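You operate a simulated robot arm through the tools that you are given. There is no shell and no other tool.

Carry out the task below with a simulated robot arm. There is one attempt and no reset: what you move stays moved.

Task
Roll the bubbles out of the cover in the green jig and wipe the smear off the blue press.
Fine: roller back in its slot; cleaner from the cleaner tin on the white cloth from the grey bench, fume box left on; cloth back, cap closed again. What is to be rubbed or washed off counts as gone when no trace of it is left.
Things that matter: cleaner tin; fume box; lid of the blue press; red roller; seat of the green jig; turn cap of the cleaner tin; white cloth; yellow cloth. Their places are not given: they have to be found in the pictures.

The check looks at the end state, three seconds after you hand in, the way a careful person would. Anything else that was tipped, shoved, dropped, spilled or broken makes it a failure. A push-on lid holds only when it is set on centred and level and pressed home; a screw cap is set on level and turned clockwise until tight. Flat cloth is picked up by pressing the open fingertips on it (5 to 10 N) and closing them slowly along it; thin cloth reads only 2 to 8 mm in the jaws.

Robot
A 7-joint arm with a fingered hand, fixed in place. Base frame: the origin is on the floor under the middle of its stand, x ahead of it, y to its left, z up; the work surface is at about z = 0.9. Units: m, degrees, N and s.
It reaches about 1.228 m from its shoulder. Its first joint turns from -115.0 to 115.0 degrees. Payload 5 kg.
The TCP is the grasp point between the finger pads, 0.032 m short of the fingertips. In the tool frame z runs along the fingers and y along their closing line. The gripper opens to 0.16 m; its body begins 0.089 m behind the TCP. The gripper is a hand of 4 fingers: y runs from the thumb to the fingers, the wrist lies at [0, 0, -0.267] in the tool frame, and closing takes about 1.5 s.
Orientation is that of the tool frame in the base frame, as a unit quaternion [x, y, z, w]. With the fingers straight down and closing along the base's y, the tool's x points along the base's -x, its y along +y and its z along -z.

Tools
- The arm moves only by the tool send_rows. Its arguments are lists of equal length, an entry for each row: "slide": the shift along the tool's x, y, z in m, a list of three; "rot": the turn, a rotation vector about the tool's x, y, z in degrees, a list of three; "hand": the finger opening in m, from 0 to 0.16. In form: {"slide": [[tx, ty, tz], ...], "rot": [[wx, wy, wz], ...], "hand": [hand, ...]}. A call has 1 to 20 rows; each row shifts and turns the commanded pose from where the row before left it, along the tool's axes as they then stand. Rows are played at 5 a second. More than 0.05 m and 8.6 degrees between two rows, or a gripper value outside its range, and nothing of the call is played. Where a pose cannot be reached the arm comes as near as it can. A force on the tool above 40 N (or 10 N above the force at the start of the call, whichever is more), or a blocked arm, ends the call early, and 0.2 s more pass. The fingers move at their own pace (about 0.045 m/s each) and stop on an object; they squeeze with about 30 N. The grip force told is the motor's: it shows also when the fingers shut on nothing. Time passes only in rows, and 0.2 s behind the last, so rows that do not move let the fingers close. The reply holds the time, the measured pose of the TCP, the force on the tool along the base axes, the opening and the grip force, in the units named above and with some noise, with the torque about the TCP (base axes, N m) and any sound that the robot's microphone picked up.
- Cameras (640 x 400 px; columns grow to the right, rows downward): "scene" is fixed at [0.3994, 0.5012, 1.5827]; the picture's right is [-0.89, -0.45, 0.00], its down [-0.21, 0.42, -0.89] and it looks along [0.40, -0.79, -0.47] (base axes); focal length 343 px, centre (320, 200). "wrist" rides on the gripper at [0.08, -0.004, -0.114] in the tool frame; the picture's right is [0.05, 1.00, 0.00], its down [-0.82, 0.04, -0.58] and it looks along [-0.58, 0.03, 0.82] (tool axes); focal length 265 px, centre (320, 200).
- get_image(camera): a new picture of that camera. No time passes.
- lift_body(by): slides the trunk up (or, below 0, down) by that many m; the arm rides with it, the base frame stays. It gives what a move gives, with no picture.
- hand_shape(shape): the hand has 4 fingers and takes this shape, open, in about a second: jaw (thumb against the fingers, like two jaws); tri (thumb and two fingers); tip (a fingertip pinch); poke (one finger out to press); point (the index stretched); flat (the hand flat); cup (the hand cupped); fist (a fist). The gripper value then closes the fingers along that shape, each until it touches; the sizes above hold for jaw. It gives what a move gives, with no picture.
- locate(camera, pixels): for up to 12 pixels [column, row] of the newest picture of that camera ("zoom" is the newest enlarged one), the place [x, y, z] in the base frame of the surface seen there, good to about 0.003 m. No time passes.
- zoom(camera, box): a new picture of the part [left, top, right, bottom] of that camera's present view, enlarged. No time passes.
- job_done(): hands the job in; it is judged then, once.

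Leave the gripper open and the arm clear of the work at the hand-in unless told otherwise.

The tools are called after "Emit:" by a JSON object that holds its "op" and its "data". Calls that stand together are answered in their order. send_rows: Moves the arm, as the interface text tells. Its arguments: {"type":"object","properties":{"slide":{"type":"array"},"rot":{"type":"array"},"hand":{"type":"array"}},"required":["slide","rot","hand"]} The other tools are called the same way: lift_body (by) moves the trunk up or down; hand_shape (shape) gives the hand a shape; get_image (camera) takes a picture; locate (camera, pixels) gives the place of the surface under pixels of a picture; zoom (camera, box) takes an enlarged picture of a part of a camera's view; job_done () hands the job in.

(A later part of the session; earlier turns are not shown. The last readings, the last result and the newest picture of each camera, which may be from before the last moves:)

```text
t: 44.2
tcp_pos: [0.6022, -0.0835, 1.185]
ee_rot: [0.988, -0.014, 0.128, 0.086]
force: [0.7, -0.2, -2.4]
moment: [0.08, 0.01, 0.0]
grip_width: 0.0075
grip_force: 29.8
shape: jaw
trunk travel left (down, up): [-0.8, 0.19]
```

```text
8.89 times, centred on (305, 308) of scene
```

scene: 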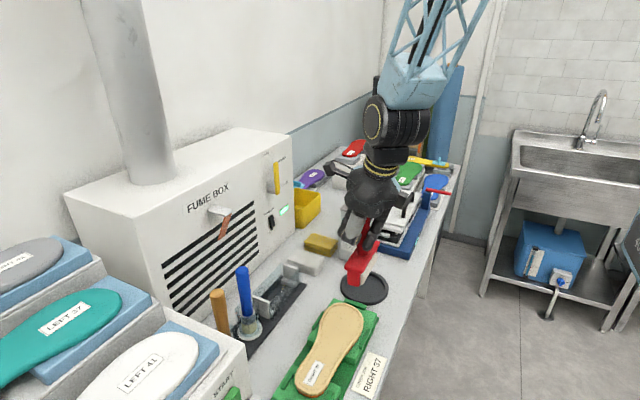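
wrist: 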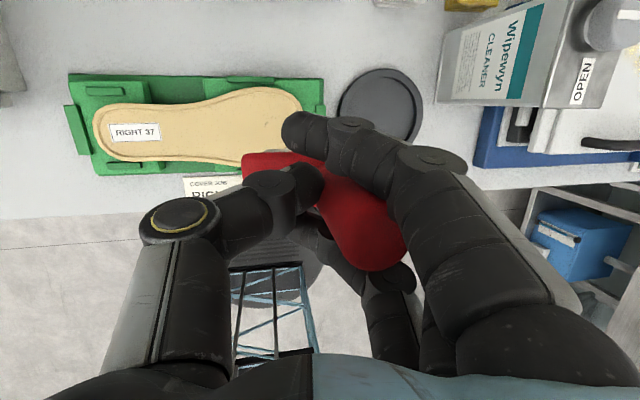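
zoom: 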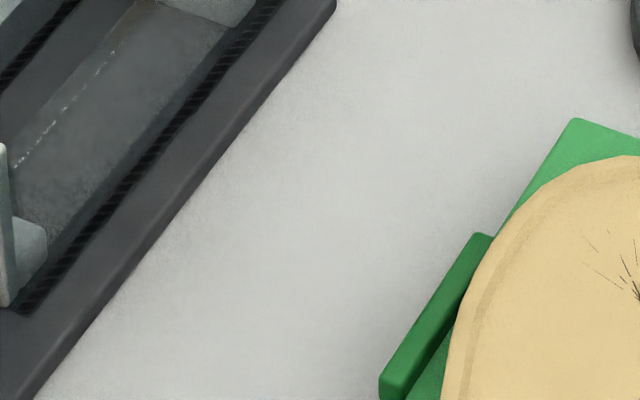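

Emit:
{"op": "zoom", "data": {"camera": "scene", "box": [280, 255, 316, 295]}}

Emit:
{"op": "locate", "data": {"camera": "zoom", "pixels": [[150, 280], [190, 300], [230, 320], [140, 300], [200, 330], [155, 265], [250, 330], [160, 215], [90, 250], [270, 240], [110, 290], [240, 345]]}}

Emit:
{"op": "zoom", "data": {"camera": "scene", "box": [282, 290, 322, 325]}}

Emit:
{"op": "locate", "data": {"camera": "zoom", "pixels": [[100, 170], [30, 130], [60, 180], [120, 220], [60, 100], [150, 150], [20, 230], [70, 240], [110, 190], [130, 180], [150, 240], [80, 210]]}}

```text
10.00 times, centred on (298, 275) of scene
```

zoom: 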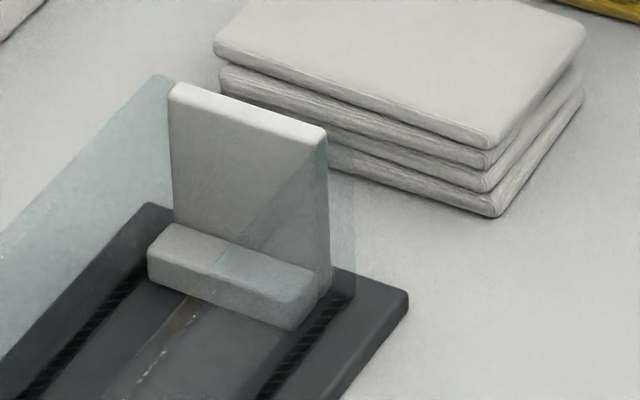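

```text
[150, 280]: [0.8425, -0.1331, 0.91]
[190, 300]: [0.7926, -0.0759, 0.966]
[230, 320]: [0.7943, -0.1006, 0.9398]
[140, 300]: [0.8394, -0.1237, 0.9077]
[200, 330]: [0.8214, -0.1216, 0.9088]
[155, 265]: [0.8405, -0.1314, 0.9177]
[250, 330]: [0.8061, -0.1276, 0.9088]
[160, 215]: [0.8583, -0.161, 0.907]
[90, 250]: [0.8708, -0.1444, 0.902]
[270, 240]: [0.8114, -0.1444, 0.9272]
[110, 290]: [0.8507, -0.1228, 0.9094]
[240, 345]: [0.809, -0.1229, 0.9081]
```

```text
11.43 times, centred on (302, 308) of scene
```

zoom: 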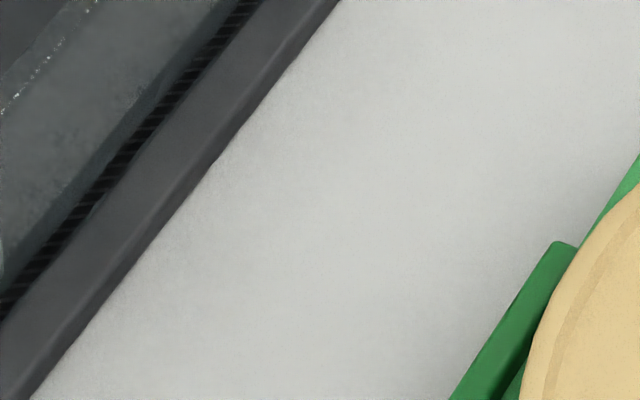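

```text
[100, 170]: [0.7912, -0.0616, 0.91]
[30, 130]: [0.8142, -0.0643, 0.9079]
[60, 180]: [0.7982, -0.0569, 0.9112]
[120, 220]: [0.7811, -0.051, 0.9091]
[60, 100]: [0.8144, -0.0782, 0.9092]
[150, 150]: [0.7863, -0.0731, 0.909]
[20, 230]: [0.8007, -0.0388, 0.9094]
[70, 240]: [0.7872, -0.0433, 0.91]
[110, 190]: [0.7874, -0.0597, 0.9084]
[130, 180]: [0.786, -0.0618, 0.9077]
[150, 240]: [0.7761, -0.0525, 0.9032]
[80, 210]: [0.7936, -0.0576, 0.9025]
```

The slot spans y -0.148 to -0.012 with a trough at x≈0.794 to 0.842, so its centre is (0.818, -0.080). With this yaw the camera sits on the fume-box side, so I'll check the bracket with the paper strip first.

Emit:
{"op": "zoom", "data": {"camera": "scene", "box": [185, 180, 265, 260]}}

Emit:
{"op": "locate", "data": {"camera": "zoom", "pixels": [[190, 150], [250, 135], [300, 160], [230, 165], [280, 180], [195, 165], [260, 190], [290, 210], [240, 260], [150, 120], [320, 130], [270, 150]]}}

Emit:
{"op": "zoom", "data": {"camera": "scene", "box": [300, 120, 440, 280]}}

```text
5.00 times, centred on (225, 220) of scene
```

zoom: 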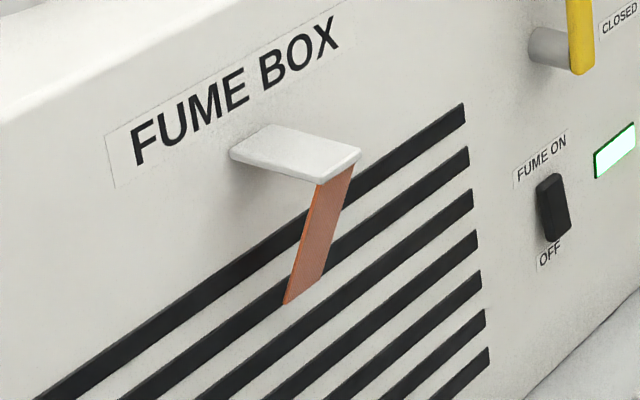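

```text
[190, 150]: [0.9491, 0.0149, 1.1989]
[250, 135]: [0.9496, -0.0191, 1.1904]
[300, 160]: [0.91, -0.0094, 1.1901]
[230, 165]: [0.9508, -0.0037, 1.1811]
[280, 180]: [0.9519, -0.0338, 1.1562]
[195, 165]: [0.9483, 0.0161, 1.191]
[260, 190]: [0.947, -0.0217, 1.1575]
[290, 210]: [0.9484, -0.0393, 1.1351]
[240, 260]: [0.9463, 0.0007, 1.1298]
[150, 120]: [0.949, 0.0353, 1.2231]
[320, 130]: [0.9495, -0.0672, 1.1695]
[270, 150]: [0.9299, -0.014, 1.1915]
```

```text
2.50 times, centred on (370, 200) of scene
```

zoom: 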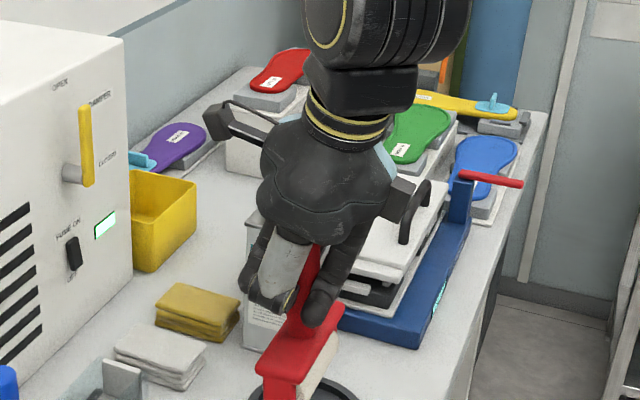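

Emit:
{"op": "locate", "data": {"camera": "zoom", "pixels": [[222, 125], [215, 110], [235, 140], [250, 110], [265, 150], [330, 170], [300, 150], [400, 200], [280, 280], [320, 310], [260, 130], [225, 100]]}}

```text
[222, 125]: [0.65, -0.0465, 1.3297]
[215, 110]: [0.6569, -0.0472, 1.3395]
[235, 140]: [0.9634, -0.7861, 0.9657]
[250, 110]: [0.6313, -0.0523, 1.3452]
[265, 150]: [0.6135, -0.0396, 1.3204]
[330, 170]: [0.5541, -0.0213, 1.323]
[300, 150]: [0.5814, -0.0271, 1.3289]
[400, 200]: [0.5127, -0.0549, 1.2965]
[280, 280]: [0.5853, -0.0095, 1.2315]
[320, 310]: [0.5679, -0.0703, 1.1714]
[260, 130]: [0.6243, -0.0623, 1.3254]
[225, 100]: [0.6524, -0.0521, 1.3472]
```

Emit:
{"op": "zoom", "data": {"camera": "scene", "box": [205, 195, 245, 245]}}

Emit:
{"op": "locate", "data": {"camera": "zoom", "pixels": [[200, 110], [240, 150], [280, 130], [255, 85], [310, 160], [360, 125], [340, 140], [320, 145], [370, 110], [270, 110], [345, 120], [305, 165]]}}

```text
8.00 times, centred on (225, 220) of scene
```

zoom: 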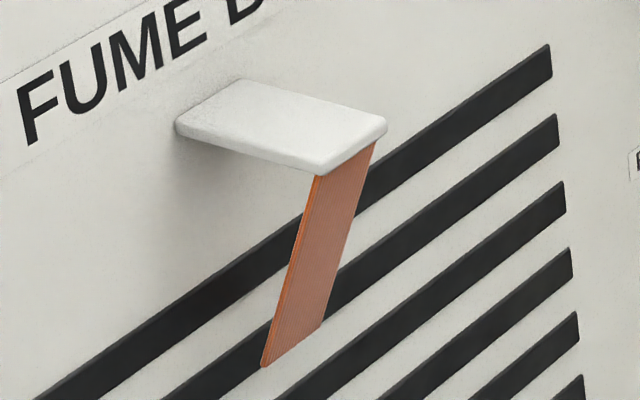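

```text
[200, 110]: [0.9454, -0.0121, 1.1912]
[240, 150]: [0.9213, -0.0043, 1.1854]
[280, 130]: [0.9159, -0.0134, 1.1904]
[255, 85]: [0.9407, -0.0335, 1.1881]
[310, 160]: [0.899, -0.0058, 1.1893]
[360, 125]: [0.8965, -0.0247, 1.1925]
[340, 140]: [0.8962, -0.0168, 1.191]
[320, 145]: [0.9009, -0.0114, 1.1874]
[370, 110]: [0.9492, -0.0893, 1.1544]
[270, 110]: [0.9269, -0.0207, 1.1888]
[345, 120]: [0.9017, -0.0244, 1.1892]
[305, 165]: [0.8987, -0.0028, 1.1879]
```

The bracket's front edge is x≈0.894, y -0.033 to -0.003, z 1.19. At the placing pose the camera box should end at x≈0.884, y<-0.037, so it clears. I'll move above the slot at the present height.

Emit:
{"op": "send_rows", "data": {"slide": [[0.02901, -0.0015, 0.00752], [0.0387, -0.002, 0.01], [0.0387, -0.002, 0.01], [0.0387, -0.002, 0.01], [0.0387, -0.002, 0.01], [0.0331, -0.0017, 0.0086], [-0.0001, -0.0094, -0.0016], [0, 0, 0]], "rot": [[0, 0, 0], [0, 0, 0], [0, 0, 0], [0, 0, 0], [0, 0, 0], [0, 0, 0], [0, 0, 0], [0, 0, 0]], "hand": [0, 0, 0, 0, 0, 0, 0, 0]}}

Emit:
{"op": "get_image", "data": {"camera": "scene"}}

Emit:
{"op": "zoom", "data": {"camera": "scene", "box": [230, 200, 330, 320]}}

Emit:
{"op": "get_image", "data": {"camera": "wrist"}}

```text
t: 46.0
tcp_pos: [0.8267, -0.072, 1.1842]
ee_rot: [0.988, -0.013, 0.127, 0.087]
force: [0.3, -0.7, -2.7]
moment: [0.08, -0.02, -0.02]
grip_width: 0.0082
grip_force: 30.3
shape: jaw
trunk travel left (down, up): [-0.8, 0.19]
```

```text
taken
```

scene: 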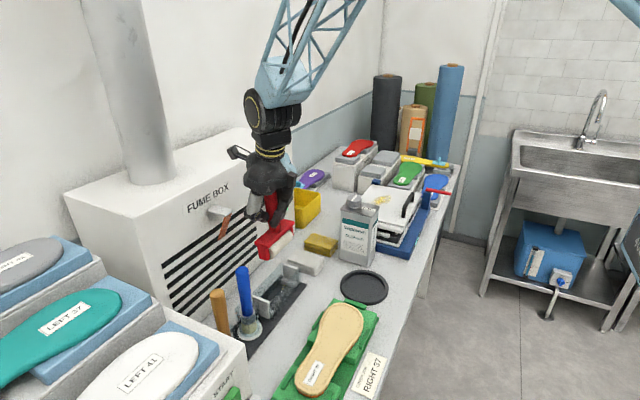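

```text
3.33 times, centred on (280, 260) of scene
```

zoom: 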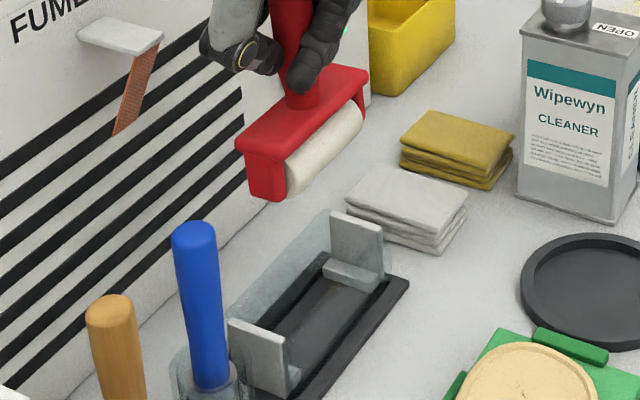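

```text
taken
```

wrist: 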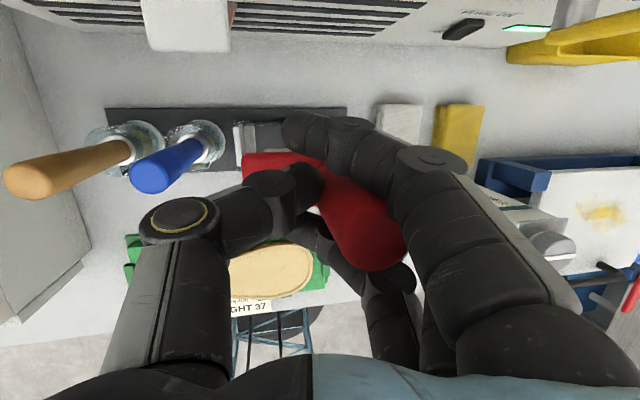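

Emit:
{"op": "locate", "data": {"camera": "zoom", "pixels": [[240, 142], [283, 155], [255, 145], [363, 75], [345, 92], [285, 130], [325, 68], [362, 95], [255, 190], [275, 195], [248, 150], [305, 165]]}}

Emit:
{"op": "locate", "data": {"camera": "wrist", "pixels": [[247, 158], [265, 156], [290, 154], [248, 172], [375, 250], [385, 240], [350, 250], [375, 268], [240, 130], [255, 155], [310, 157], [190, 45]]}}

```text
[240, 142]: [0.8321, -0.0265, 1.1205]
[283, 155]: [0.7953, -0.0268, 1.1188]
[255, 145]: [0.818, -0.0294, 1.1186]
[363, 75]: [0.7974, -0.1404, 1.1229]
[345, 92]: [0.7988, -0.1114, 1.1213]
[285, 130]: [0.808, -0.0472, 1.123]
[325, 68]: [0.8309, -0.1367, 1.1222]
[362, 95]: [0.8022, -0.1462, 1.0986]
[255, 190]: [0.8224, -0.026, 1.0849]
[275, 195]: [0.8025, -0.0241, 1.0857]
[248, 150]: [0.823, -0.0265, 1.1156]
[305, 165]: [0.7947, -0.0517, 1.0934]
```

```text
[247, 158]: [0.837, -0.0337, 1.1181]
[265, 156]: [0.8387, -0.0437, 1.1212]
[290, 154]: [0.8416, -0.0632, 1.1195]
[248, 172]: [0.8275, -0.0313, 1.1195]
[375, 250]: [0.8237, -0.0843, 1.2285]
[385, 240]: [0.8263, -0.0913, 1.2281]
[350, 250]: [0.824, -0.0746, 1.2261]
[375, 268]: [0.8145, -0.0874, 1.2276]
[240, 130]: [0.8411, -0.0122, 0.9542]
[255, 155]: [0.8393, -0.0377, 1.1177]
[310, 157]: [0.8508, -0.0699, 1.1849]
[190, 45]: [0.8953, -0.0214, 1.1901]
```

Roller centre is about (0.817, -0.084), so it needs +4 mm in y. I'll make that shift and lower 0.115 toward the slot.

Emit:
{"op": "send_rows", "data": {"slide": [[0.001, -0.004, -0.0005], [-0.00765, -0.00498, 0.02858], [-0.00765, -0.00498, 0.02858], [-0.00765, -0.00498, 0.02858], [-0.0064, -0.0042, 0.0238], [0, 0, 0]], "rot": [[0, 0, 0], [0, 0, 0], [0, 0, 0], [0, 0, 0], [0, 0, 0], [0, 0, 0]], "hand": [0, 0, 0, 0, 0, 0]}}

Emit:
{"op": "get_image", "data": {"camera": "scene"}}

Emit:
{"op": "zoom", "data": {"camera": "scene", "box": [230, 220, 330, 330]}}

Emit:
{"op": "get_image", "data": {"camera": "wrist"}}

```text
t: 47.4
tcp_pos: [0.8284, -0.0662, 1.0682]
ee_rot: [0.988, -0.012, 0.127, 0.087]
force: [-0.1, -0.1, -3.1]
moment: [0.06, -0.02, -0.04]
grip_width: 0.0078
grip_force: 30.4
shape: jaw
trunk travel left (down, up): [-0.8, 0.19]
```

```text
taken
```

scene: 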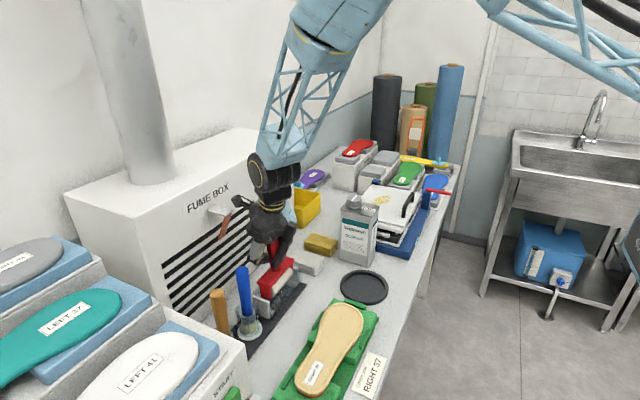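

```text
3.64 times, centred on (280, 275) of scene
```

zoom: 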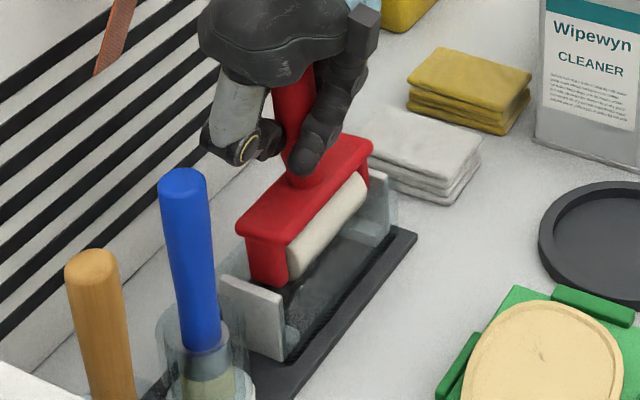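

```text
taken
```

wrist: 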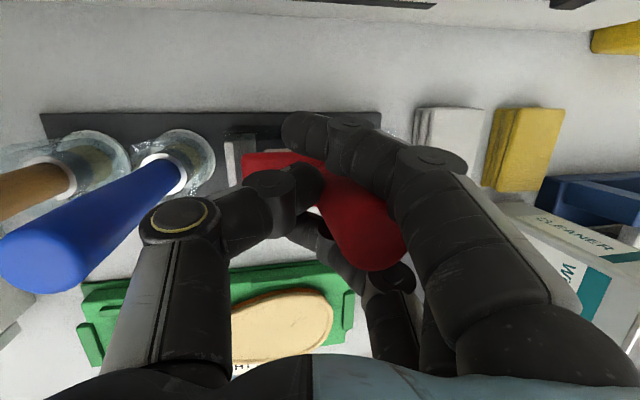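

Emit:
{"op": "locate", "data": {"camera": "zoom", "pixels": [[242, 225], [285, 240], [260, 230], [367, 150], [345, 172], [355, 140], [265, 280], [225, 280], [280, 300], [385, 190], [368, 178], [330, 210]]}}

Emit:
{"op": "locate", "data": {"camera": "wrist", "pixels": [[246, 160], [265, 156], [290, 154], [248, 172], [375, 250], [230, 145], [238, 170], [180, 180], [190, 215], [130, 215]]}}

```text
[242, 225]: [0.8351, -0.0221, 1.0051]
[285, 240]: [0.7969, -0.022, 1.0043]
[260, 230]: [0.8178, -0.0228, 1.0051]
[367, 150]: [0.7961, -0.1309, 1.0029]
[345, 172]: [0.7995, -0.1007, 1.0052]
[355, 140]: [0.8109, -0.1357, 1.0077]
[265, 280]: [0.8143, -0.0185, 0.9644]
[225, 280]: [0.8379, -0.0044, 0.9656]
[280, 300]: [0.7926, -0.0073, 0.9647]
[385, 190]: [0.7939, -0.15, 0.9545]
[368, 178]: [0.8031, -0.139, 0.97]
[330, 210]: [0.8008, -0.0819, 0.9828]
```

```text
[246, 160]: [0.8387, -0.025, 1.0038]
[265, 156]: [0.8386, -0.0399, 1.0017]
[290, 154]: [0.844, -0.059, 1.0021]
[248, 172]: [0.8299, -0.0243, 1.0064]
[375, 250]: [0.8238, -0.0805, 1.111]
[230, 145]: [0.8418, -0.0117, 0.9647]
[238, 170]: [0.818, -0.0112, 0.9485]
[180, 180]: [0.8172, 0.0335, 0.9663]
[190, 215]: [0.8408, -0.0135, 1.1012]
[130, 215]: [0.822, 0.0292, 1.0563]
```

Bar centre is (0.8185, -0.0795) and level at z 1.0045, well aligned. I'll lower 3 cm slowly into the slot.

Emit:
{"op": "send_rows", "data": {"slide": [[-0.00153, -0.001, 0.00572], [-0.00153, -0.001, 0.00572], [-0.00153, -0.001, 0.00572], [-0.00153, -0.001, 0.00572], [-0.00128, -0.00083, 0.00476], [0, 0, 0]], "rot": [[0, 0, 0], [0, 0, 0], [0, 0, 0], [0, 0, 0], [0, 0, 0], [0, 0, 0]], "hand": [0, 0, 0, 0, 0, 0]}}

Emit:
{"op": "zoom", "data": {"camera": "scene", "box": [230, 220, 330, 330]}}

```text
t: 48.8
tcp_pos: [0.8269, -0.0685, 1.0406]
ee_rot: [0.988, -0.012, 0.128, 0.086]
force: [0.2, 0.7, -2.8]
moment: [0.04, -0.03, -0.01]
grip_width: 0.008
grip_force: 29.8
shape: jaw
trunk travel left (down, up): [-0.8, 0.19]
```

```text
3.64 times, centred on (280, 275) of scene
```

zoom: 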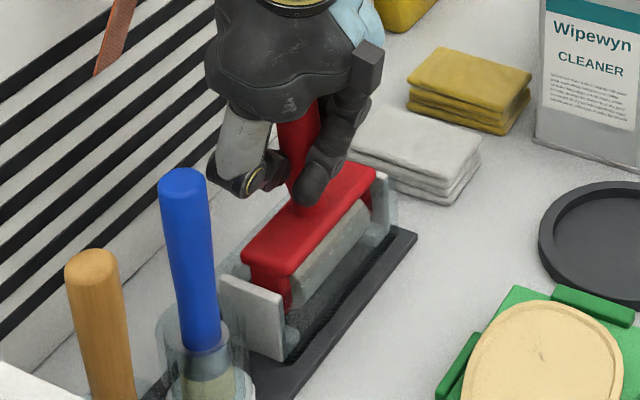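

It's entering cleanly with no contact force. I'll lower the last few millimetres gently.

Emit:
{"op": "send_rows", "data": {"slide": [[-0.00077, -0.0005, 0.00286], [-0.00077, -0.0005, 0.00286], [-0.0005, -0.00033, 0.0019], [0, 0, 0]], "rot": [[0, 0, 0], [0, 0, 0], [0, 0, 0], [0, 0, 0]], "hand": [0, 0, 0, 0]}}

Emit:
{"op": "zoom", "data": {"camera": "scene", "box": [230, 220, 330, 330]}}

Emit:
{"op": "locate", "data": {"camera": "zoom", "pixels": [[250, 258], [290, 270], [270, 262], [372, 175], [350, 205], [360, 165], [290, 210], [320, 200]]}}

```text
t: 49.8
tcp_pos: [0.8278, -0.0688, 1.0328]
ee_rot: [0.988, -0.012, 0.128, 0.086]
force: [0.3, -0.7, -2.1]
moment: [0.05, 0.0, 0.01]
grip_width: 0.0077
grip_force: 30.2
shape: jaw
trunk travel left (down, up): [-0.8, 0.19]
```

```text
3.64 times, centred on (280, 275) of scene
```

zoom: 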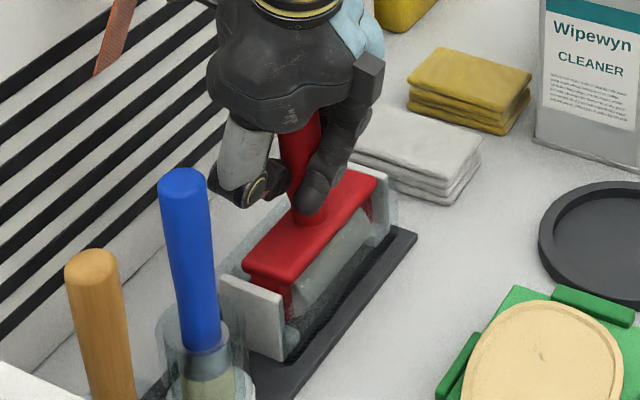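

```text
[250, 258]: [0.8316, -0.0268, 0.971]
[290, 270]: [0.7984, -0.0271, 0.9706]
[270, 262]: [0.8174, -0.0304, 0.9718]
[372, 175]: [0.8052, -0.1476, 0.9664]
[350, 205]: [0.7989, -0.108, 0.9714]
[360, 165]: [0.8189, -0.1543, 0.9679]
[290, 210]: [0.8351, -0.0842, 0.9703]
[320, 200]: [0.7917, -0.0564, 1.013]
```

Bar top is at 0.971 and still no load. I'll go 4 mm lower in small steps.

Emit:
{"op": "send_rows", "data": {"slide": [[-0.0005, -0.00033, 0.0019], [-0.0005, -0.00033, 0.0019], [0, 0, 0]], "rot": [[0, 0, 0], [0, 0, 0], [0, 0, 0]], "hand": [0, 0, 0]}}

Emit:
{"op": "zoom", "data": {"camera": "scene", "box": [250, 240, 320, 320]}}

```text
t: 50.6
tcp_pos: [0.8293, -0.0682, 1.0314]
ee_rot: [0.988, -0.012, 0.129, 0.086]
force: [-1.2, 0.4, 21.9]
moment: [-0.32, 0.12, 0.0]
grip_width: 0.0081
grip_force: 30.0
shape: jaw
trunk travel left (down, up): [-0.8, 0.19]
```

```text
5.00 times, centred on (285, 280) of scene
```

zoom: 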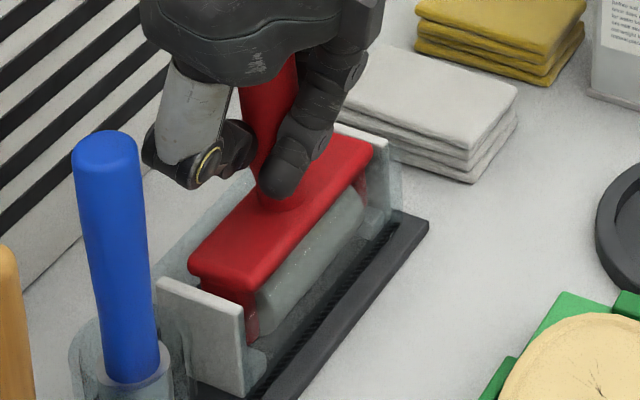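

Seated: 22 N and bar top ≈0.970, as at the start. I'll relieve the load slightly and open the fingers to 0.07.

Emit:
{"op": "send_rows", "data": {"slide": [[0.0004, 0.00025, -0.0014], [0, 0, 0], [0, 0, 0], [0, 0, 0], [0, 0, 0], [0, 0, 0]], "rot": [[0, 0, 0], [0, 0, 0], [0, 0, 0], [0, 0, 0], [0, 0, 0], [0, 0, 0]], "hand": [0.0, 0.02, 0.04, 0.06, 0.07, 0.07]}}

Emit:
{"op": "zoom", "data": {"camera": "scene", "box": [230, 220, 330, 330]}}

Emit:
{"op": "get_image", "data": {"camera": "wrist"}}

```text
t: 52.0
tcp_pos: [0.8265, -0.0677, 1.0302]
ee_rot: [0.988, -0.013, 0.127, 0.087]
force: [1.0, -0.5, 0.2]
moment: [0.02, -0.05, -0.02]
grip_width: 0.0691
grip_force: 0.0
shape: jaw
trunk travel left (down, up): [-0.8, 0.19]
```

```text
3.64 times, centred on (280, 275) of scene
```

zoom: 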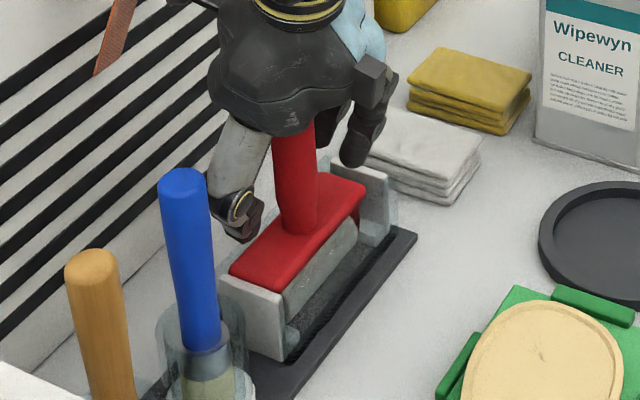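

```text
taken
```

wrist: 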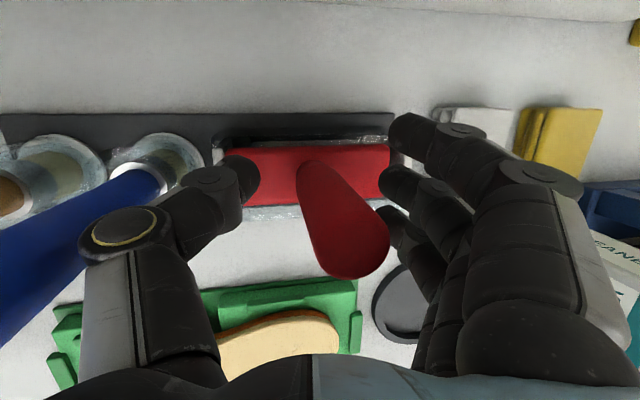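

The roller shifted toward +y on release. I'll check how it sits.

Emit:
{"op": "zoom", "data": {"camera": "scene", "box": [250, 250, 310, 320]}}

Emit:
{"op": "locate", "data": {"camera": "zoom", "pixels": [[160, 185], [225, 205], [195, 200], [345, 60], [290, 130], [320, 50], [225, 40], [215, 110], [190, 230], [365, 50], [340, 80], [250, 20]]}}

Emit:
{"op": "locate", "data": {"camera": "wrist", "pixels": [[240, 155], [385, 165], [270, 170], [350, 160], [240, 190], [380, 190], [350, 265], [350, 230], [220, 150], [395, 150], [310, 150], [300, 195]]}}

```text
5.71 times, centred on (280, 285) of scene
```

zoom: 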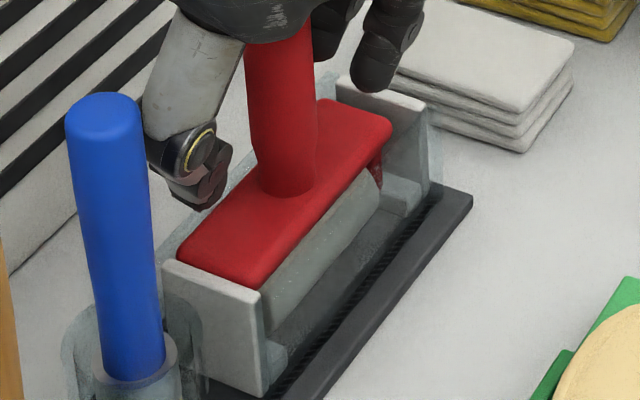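

```text
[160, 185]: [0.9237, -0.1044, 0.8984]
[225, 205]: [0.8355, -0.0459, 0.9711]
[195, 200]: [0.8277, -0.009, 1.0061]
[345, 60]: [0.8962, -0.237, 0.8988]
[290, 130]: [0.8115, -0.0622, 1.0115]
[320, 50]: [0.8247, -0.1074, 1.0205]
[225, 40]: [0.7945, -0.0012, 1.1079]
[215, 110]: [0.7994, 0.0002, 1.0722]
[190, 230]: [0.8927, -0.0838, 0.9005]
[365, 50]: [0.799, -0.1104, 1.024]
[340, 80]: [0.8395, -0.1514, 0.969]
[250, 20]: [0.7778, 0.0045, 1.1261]
```

```text
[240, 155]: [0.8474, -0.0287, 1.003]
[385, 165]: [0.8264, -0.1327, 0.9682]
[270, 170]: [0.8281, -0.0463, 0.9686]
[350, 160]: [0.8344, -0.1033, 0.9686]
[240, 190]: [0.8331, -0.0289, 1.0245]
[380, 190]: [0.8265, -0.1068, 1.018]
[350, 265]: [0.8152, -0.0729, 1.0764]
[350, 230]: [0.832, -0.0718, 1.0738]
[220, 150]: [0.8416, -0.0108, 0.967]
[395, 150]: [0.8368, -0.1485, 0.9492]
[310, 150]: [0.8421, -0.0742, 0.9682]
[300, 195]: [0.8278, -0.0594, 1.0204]
```

The roller is level (bar top ≈0.9685 throughout), with both legs on the ledges and between the end plates. I'll withdraw straight up along the handle.

Emit:
{"op": "send_rows", "data": {"slide": [[0.00255, 0.00166, -0.00953], [0.0051, 0.0033, -0.019], [0.00765, 0.00498, -0.02858], [0.00765, 0.00498, -0.02858], [0.00765, 0.00498, -0.02858], [0.00765, 0.00498, -0.02858], [0.00765, 0.00498, -0.02858]], "rot": [[0, 0, 0], [0, 0, 0], [0, 0, 0], [0, 0, 0], [0, 0, 0], [0, 0, 0], [0, 0, 0]], "hand": [0.07, 0.07, 0.07, 0.07, 0.07, 0.07, 0.07]}}

Emit:
{"op": "get_image", "data": {"camera": "wrist"}}

Emit:
{"op": "get_image", "data": {"camera": "scene"}}

Emit:
{"op": "zoom", "data": {"camera": "scene", "box": [230, 220, 330, 330]}}

```text
t: 53.6
tcp_pos: [0.8261, -0.0691, 1.2105]
ee_rot: [0.988, -0.013, 0.128, 0.087]
force: [-0.4, 0.8, -0.9]
moment: [0.02, -0.02, 0.03]
grip_width: 0.0693
grip_force: 0.0
shape: jaw
trunk travel left (down, up): [-0.8, 0.19]
```

```text
taken
```

wrist: 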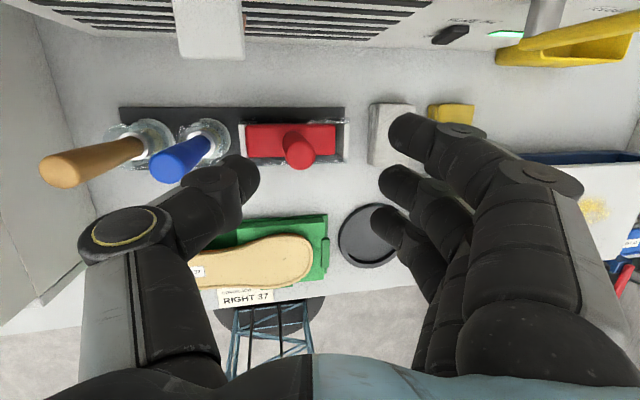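

```text
taken
```

scene: 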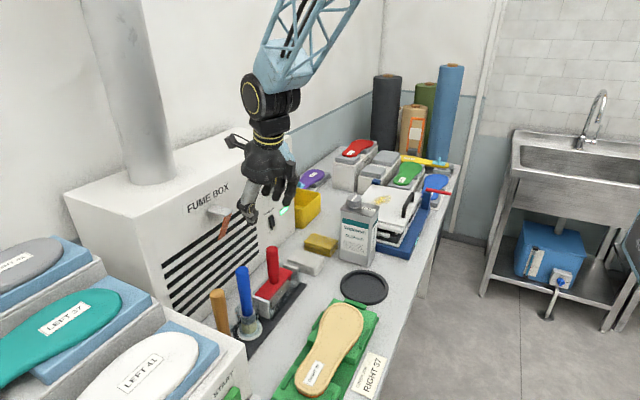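

```text
3.64 times, centred on (280, 275) of scene
```

zoom: 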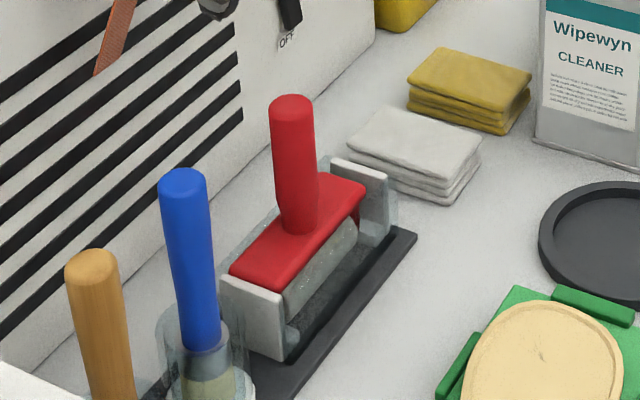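

The roller is back in its slot, upright and seated. Next I'll back off from the fume box and yaw the hand back to the default orientation, camera on the robot side, for the cleaning part.

Emit:
{"op": "send_rows", "data": {"slide": [[-0.03, 0.0015, -0.0078], [-0.0387, 0.002, -0.01], [-0.0387, 0.002, -0.01], [-0.0387, 0.002, -0.01], [-0.0387, 0.002, -0.01], [0, 0, 0], [0, 0, 0], [0, 0, 0], [0, 0, 0], [0, 0, 0], [0, 0, 0], [0, 0, 0], [0, 0, 0], [0, 0, 0], [0, 0, 0], [0, 0, 0]], "rot": [[0, 0, 0], [0, 0, 0], [0, 0, 0], [0, 0, 0], [0, 0, 0], [2.086, 1.358, -7.792], [2.086, 1.358, -7.792], [2.086, 1.358, -7.792], [2.086, 1.358, -7.792], [2.086, 1.358, -7.792], [2.086, 1.358, -7.792], [2.086, 1.358, -7.792], [2.086, 1.358, -7.792], [2.086, 1.358, -7.792], [2.086, 1.358, -7.792], [2.086, 1.358, -7.792]], "hand": [0.08, 0.08, 0.08, 0.08, 0.08, 0.08, 0.08, 0.08, 0.08, 0.08, 0.08, 0.08, 0.08, 0.08, 0.08, 0.08]}}

Emit:
{"op": "send_rows", "data": {"slide": [[0, 0, 0], [0, 0, 0], [0, 0, 0], [0, 0, 0], [0, 0, 0], [0, 0, 0], [0, 0, 0], [0, 0, 0], [0, 0, 0], [0, 0, 0], [0, 0, 0], [0, 0, 0], [0, 0, 0], [0, 0, 0], [0, 0, 0], [0, 0, 0]], "rot": [[2.086, 1.358, -7.792], [2.086, 1.358, -7.792], [2.086, 1.358, -7.792], [2.086, 1.358, -7.792], [2.086, 1.358, -7.792], [2.086, 1.358, -7.792], [2.086, 1.358, -7.792], [2.086, 1.358, -7.792], [2.086, 1.358, -7.792], [2.086, 1.358, -7.792], [2.086, 1.358, -7.792], [0, -7.3, -1.29], [0, -7.3, -1.29], [5, 0, 0], [5, 0, 0], [0, 0, 0]], "hand": [0.08, 0.08, 0.08, 0.08, 0.08, 0.08, 0.08, 0.08, 0.08, 0.08, 0.08, 0.08, 0.08, 0.08, 0.08, 0.08]}}

Emit:
{"op": "get_image", "data": {"camera": "wrist"}}

Emit:
{"op": "get_image", "data": {"camera": "scene"}}

```text
t: 57.0
tcp_pos: [0.6376, -0.0706, 1.2102]
ee_rot: [0.707, 0.691, 0.15, -0.03]
force: [0.3, -0.3, -0.3]
moment: [0.01, -0.01, 0.02]
grip_width: 0.0792
grip_force: 0.1
shape: jaw
trunk travel left (down, up): [-0.8, 0.19]
```

```text
t: 60.4
tcp_pos: [0.6371, -0.0688, 1.2107]
ee_rot: [0.002, 1.0, -0.002, 0.0]
force: [0.4, -0.5, 0.3]
moment: [0.01, 0.0, 0.02]
grip_width: 0.0794
grip_force: 0.1
shape: jaw
trunk travel left (down, up): [-0.8, 0.19]
```

```text
taken
```

wrist: 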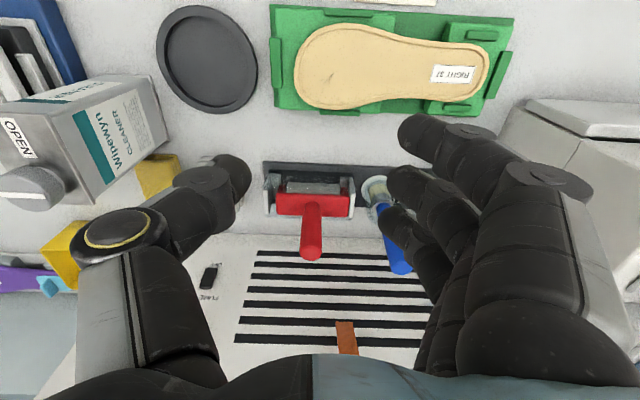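

```text
taken
```

scene: 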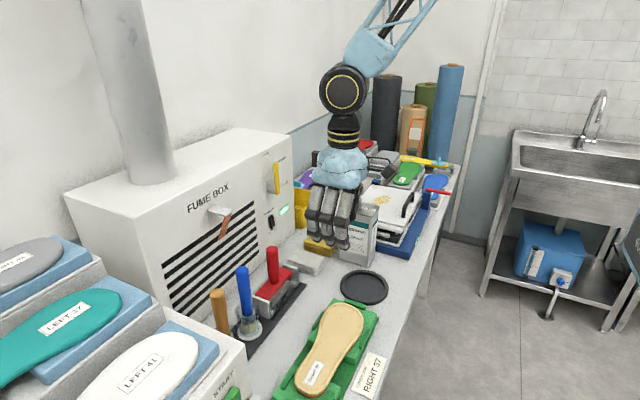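

Orientation is back to default. I'll move over to view the tin's top and the cap, raising a bit to TCP (0.56, -0.35, 1.29).

Emit:
{"op": "send_rows", "data": {"slide": [[0.01, 0, -0.04], [0.015, -0.04, -0.035], [0.015, -0.045, 0], [0.015, -0.045, 0], [0.015, -0.045, 0], [0.007, -0.045, 0], [0, -0.045, 0], [0, -0.016, 0], [0, 0, 0]], "rot": [[0, 0, 0], [0, 0, 0], [0, 0, 0], [0, 0, 0], [0, 0, 0], [0, 0, 0], [0, 0, 0], [0, 0, 0], [0, 0, 0]], "hand": [0.1, 0.12, 0.14, 0.16, 0.16, 0.16, 0.16, 0.16, 0.16]}}

Emit:
{"op": "get_image", "data": {"camera": "wrist"}}

Emit:
{"op": "zoom", "data": {"camera": "wrist", "box": [220, 100, 420, 260]}}

```text
refused: row 2 steps farther than a row can; nothing moved
```

```text
taken
```

wrist: 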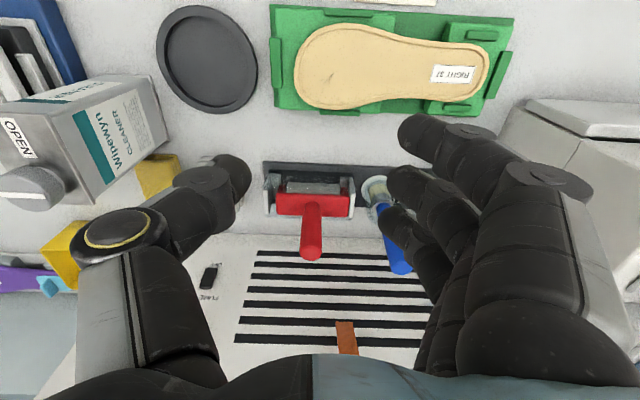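

```text
2.50 times, centred on (320, 180) of wrist
```

zoom: 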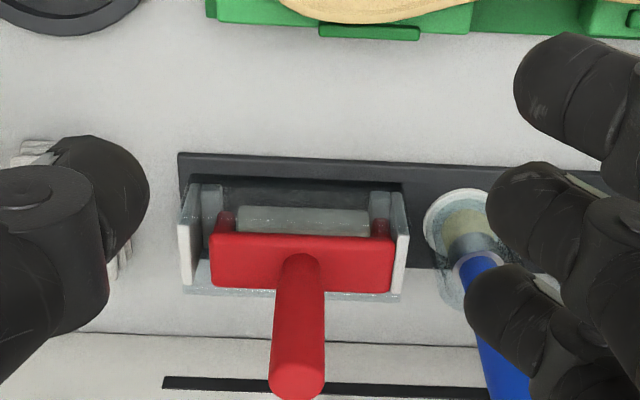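

One row was too long, so nothing moved. I'll resend with shorter steps.

Emit:
{"op": "send_rows", "data": {"slide": [[0.01, 0, -0.04], [0.01, -0.03, -0.03], [0.015, -0.04, -0.005], [0.015, -0.04, 0], [0.015, -0.04, 0], [0.012, -0.04, 0], [0, -0.045, 0], [0, -0.045, 0], [0, 0, 0]], "rot": [[0, 0, 0], [0, 0, 0], [0, 0, 0], [0, 0, 0], [0, 0, 0], [0, 0, 0], [0, 0, 0], [0, 0, 0], [0, 0, 0]], "hand": [0.1, 0.12, 0.14, 0.16, 0.16, 0.16, 0.16, 0.16, 0.16]}}

Emit:
{"op": "get_image", "data": {"camera": "wrist"}}

Emit:
{"op": "zoom", "data": {"camera": "wrist", "box": [220, 100, 420, 260]}}

```text
t: 62.4
tcp_pos: [0.5581, -0.3457, 1.2869]
ee_rot: [0.001, 1.0, -0.002, 0.0]
force: [-0.8, 0.1, 0.2]
moment: [-0.03, -0.01, 0.01]
grip_width: 0.1597
grip_force: 0.0
shape: jaw
trunk travel left (down, up): [-0.8, 0.19]
```

```text
taken
```

wrist: 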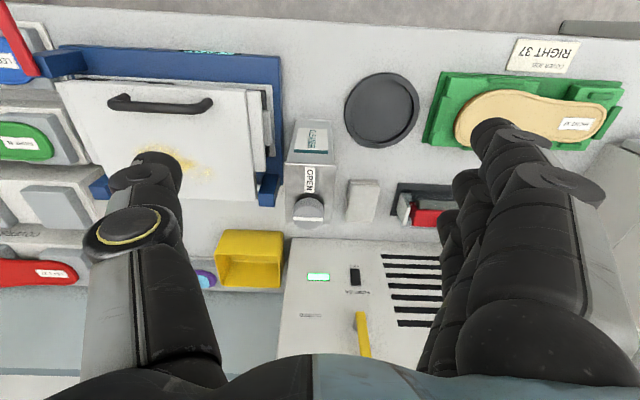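

```text
2.50 times, centred on (320, 180) of wrist
```

zoom: 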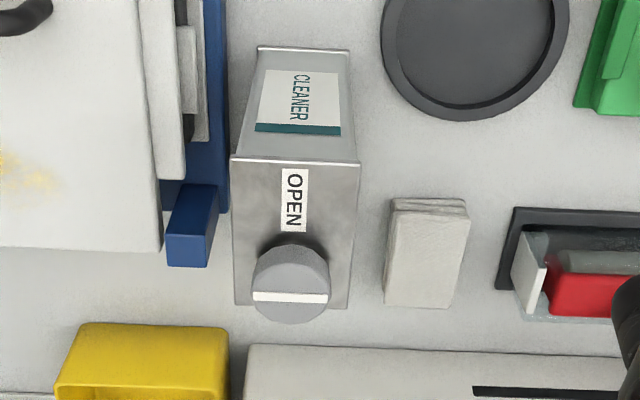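

The tin is square to the axes, with the cap at its +x end, its white line along y, and OPEN printed toward -x. So a quarter turn should open it. I'll measure it.

Emit:
{"op": "locate", "data": {"camera": "zoom", "pixels": [[235, 163], [355, 165], [238, 300], [348, 302], [290, 297], [258, 296], [325, 296], [290, 270], [290, 312], [295, 200], [255, 52], [345, 52]]}}

Emit:
{"op": "locate", "data": {"camera": "zoom", "pixels": [[392, 212], [468, 212], [388, 300], [450, 303], [400, 200], [430, 250], [475, 45], [400, 45], [545, 45], [475, 115], [475, 5], [20, 170]]}}

Emit:
{"op": "zoom", "data": {"camera": "wrist", "box": [280, 160, 340, 230]}}

Emit:
{"op": "zoom", "data": {"camera": "wrist", "box": [40, 40, 300, 220]}}

```text
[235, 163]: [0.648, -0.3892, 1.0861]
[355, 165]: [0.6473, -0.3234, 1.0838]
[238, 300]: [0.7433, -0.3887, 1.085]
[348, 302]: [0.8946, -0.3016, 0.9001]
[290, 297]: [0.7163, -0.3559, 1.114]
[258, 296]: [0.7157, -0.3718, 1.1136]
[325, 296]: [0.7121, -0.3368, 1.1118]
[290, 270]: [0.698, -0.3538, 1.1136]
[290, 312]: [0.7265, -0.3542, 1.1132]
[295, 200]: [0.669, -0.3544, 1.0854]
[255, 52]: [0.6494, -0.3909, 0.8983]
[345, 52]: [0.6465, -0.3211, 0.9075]
```

```text
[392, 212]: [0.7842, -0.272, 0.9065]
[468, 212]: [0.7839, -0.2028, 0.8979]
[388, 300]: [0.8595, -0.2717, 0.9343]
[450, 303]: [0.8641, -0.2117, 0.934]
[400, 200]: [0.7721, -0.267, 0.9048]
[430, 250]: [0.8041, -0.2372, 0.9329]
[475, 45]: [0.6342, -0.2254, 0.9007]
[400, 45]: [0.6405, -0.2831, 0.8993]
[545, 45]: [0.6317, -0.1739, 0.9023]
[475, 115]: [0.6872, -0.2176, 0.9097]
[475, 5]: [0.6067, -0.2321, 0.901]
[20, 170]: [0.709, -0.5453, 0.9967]
```

```text
5.71 times, centred on (310, 195) of wrist
```

zoom: 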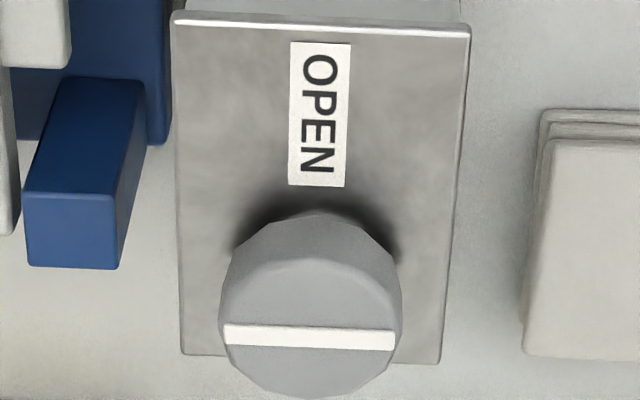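

```text
2.22 times, centred on (170, 130) of wrist
```

zoom: 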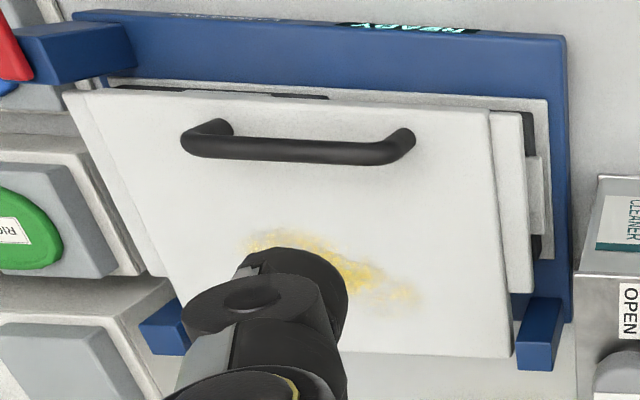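

The tin top is x 0.647 to 0.75, y -0.39 to -0.323, z 1.086. The cap centre is about (0.714, -0.3545), radius about 18 mm, top z 1.1136. A three-finger grip suits a round cap, so I'll take the "tri" shape here in free air and look at it.

Emit:
{"op": "hand_shape", "data": {"shape": "tri"}}

Emit:
{"op": "get_image", "data": {"camera": "wrist"}}

Emit:
{"op": "zoom", "data": {"camera": "scene", "box": [280, 100, 480, 280]}}

```text
t: 63.3
tcp_pos: [0.5578, -0.3466, 1.2875]
ee_rot: [0.0, 1.0, -0.002, -0.001]
force: [0.4, 0.1, 0.2]
moment: [0.0, -0.02, 0.0]
grip_width: 0.1598
grip_force: 0.1
shape: tri
trunk travel left (down, up): [-0.8, 0.19]
```

```text
taken
```

wrist: 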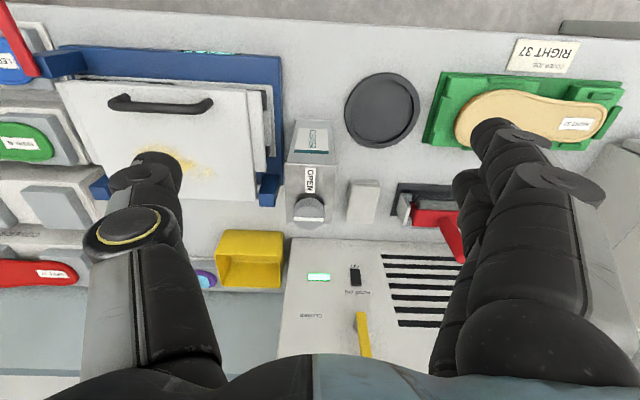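

```text
2.22 times, centred on (380, 190) of scene
```

zoom: 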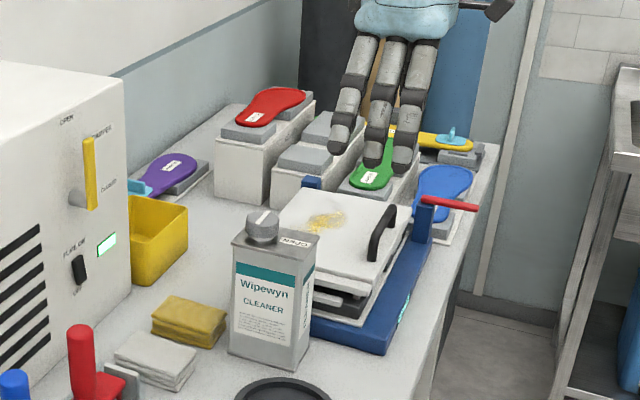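

Emit:
{"op": "locate", "data": {"camera": "wrist", "pixels": [[490, 125], [465, 180], [465, 210], [160, 165], [475, 130], [510, 150], [150, 180], [470, 250], [130, 235], [575, 195]]}}

Emit:
{"op": "zoom", "data": {"camera": "wrist", "box": [400, 90, 640, 390]}}

```text
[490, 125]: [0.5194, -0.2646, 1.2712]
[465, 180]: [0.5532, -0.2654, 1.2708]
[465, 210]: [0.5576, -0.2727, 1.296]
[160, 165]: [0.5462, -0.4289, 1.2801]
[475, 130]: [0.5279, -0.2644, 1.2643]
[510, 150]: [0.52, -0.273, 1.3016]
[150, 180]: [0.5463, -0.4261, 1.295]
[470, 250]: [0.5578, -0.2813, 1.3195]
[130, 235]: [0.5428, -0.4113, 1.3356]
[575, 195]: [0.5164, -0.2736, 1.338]
```

```text
1.33 times, centred on (520, 240) of wrist
```

zoom: 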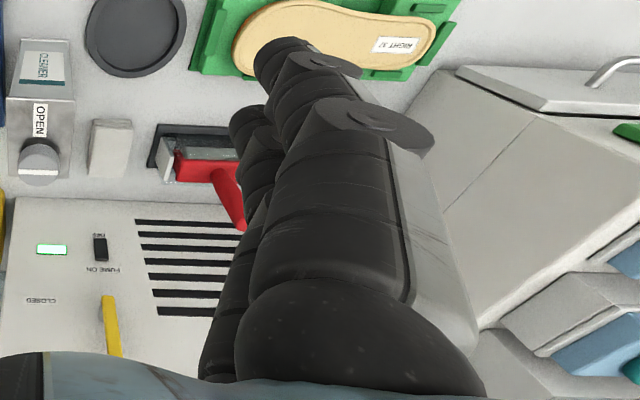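

In "tri" the index and middle sit at tool x≈+0.027 and -0.006 and the thumb at 0, so a cap centred at tool x≈+0.010 is cradled by three contacts. To turn counter-clockwise by 90° within known reach, I'll start yawed +90° and end at 0°. I'll yaw now and move above the cap.

Emit:
{"op": "send_rows", "data": {"slide": [[0, 0, 0], [0, 0, 0], [0, 0, 0], [0, 0, 0], [0, 0, 0], [0, 0, 0], [0, 0, 0], [0, 0, 0], [0, 0, 0], [0, 0, 0], [0, 0, 0], [-0.005, 0.04, 0.01], [-0.005, 0.04, 0.02], [-0.005, 0.04, 0.02], [-0.004, 0.036, 0.02], [0, 0, 0]], "rot": [[0, 0, 8.182], [0, 0, 8.182], [0, 0, 8.182], [0, 0, 8.182], [0, 0, 8.182], [0, 0, 8.182], [0, 0, 8.182], [0, 0, 8.182], [0, 0, 8.182], [0, 0, 8.182], [0, 0, 8.182], [0, 0, 0], [0, 0, 0], [0, 0, 0], [0, 0, 0], [0, 0, 0]], "hand": [0.16, 0.16, 0.16, 0.16, 0.14, 0.12, 0.1, 0.09, 0.09, 0.09, 0.09, 0.09, 0.09, 0.09, 0.09, 0.09]}}

Emit:
{"op": "get_image", "data": {"camera": "wrist"}}

Emit:
{"op": "get_image", "data": {"camera": "scene"}}

```text
t: 66.7
tcp_pos: [0.7158, -0.3683, 1.2164]
ee_rot: [0.708, 0.706, -0.001, 0.001]
force: [0.5, -0.2, -0.2]
moment: [-0.02, -0.05, -0.02]
grip_width: 0.0902
grip_force: 0.0
shape: tri
trunk travel left (down, up): [-0.8, 0.19]
```

```text
taken
```

wrist: 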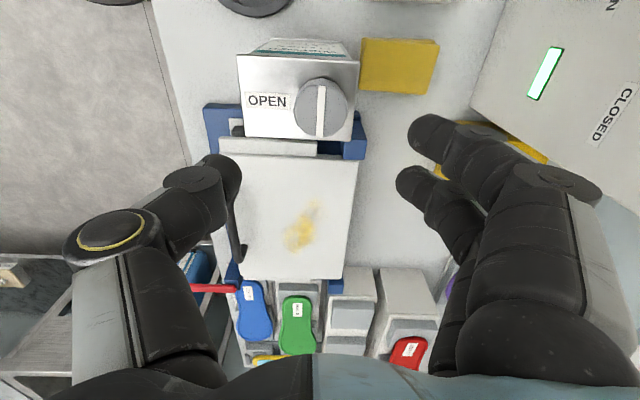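

```text
taken
```

scene: 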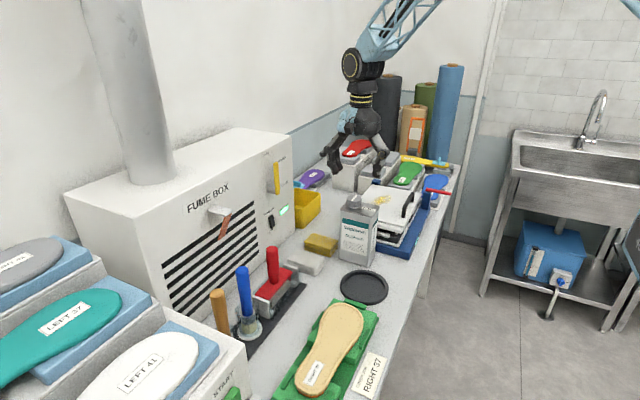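

Emit:
{"op": "zoom", "data": {"camera": "wrist", "box": [230, 30, 370, 150]}}

Emit:
{"op": "locate", "data": {"camera": "wrist", "pixels": [[298, 107], [345, 107], [321, 82], [321, 128], [321, 105], [242, 55], [355, 62], [247, 135], [350, 138], [270, 100], [520, 150], [490, 140]]}}

```text
3.33 times, centred on (300, 90) of wrist
```

zoom: 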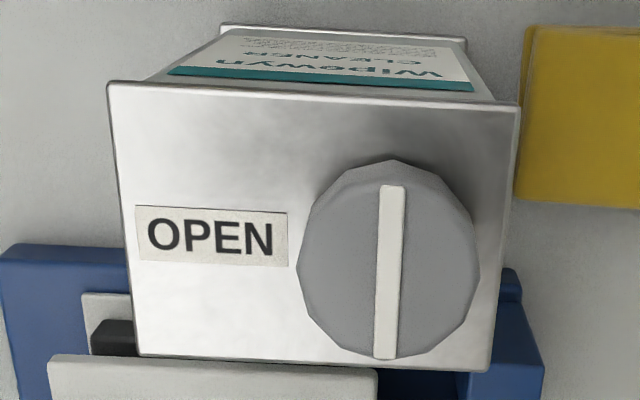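

```text
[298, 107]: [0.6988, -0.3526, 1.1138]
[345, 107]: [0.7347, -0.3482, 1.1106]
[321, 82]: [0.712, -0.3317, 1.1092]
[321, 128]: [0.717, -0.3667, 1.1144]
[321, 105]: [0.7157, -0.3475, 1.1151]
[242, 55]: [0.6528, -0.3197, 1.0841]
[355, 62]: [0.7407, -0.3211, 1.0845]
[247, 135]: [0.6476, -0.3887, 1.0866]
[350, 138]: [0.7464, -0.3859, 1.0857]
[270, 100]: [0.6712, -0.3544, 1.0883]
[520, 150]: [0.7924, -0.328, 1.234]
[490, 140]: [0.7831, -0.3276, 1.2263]
```

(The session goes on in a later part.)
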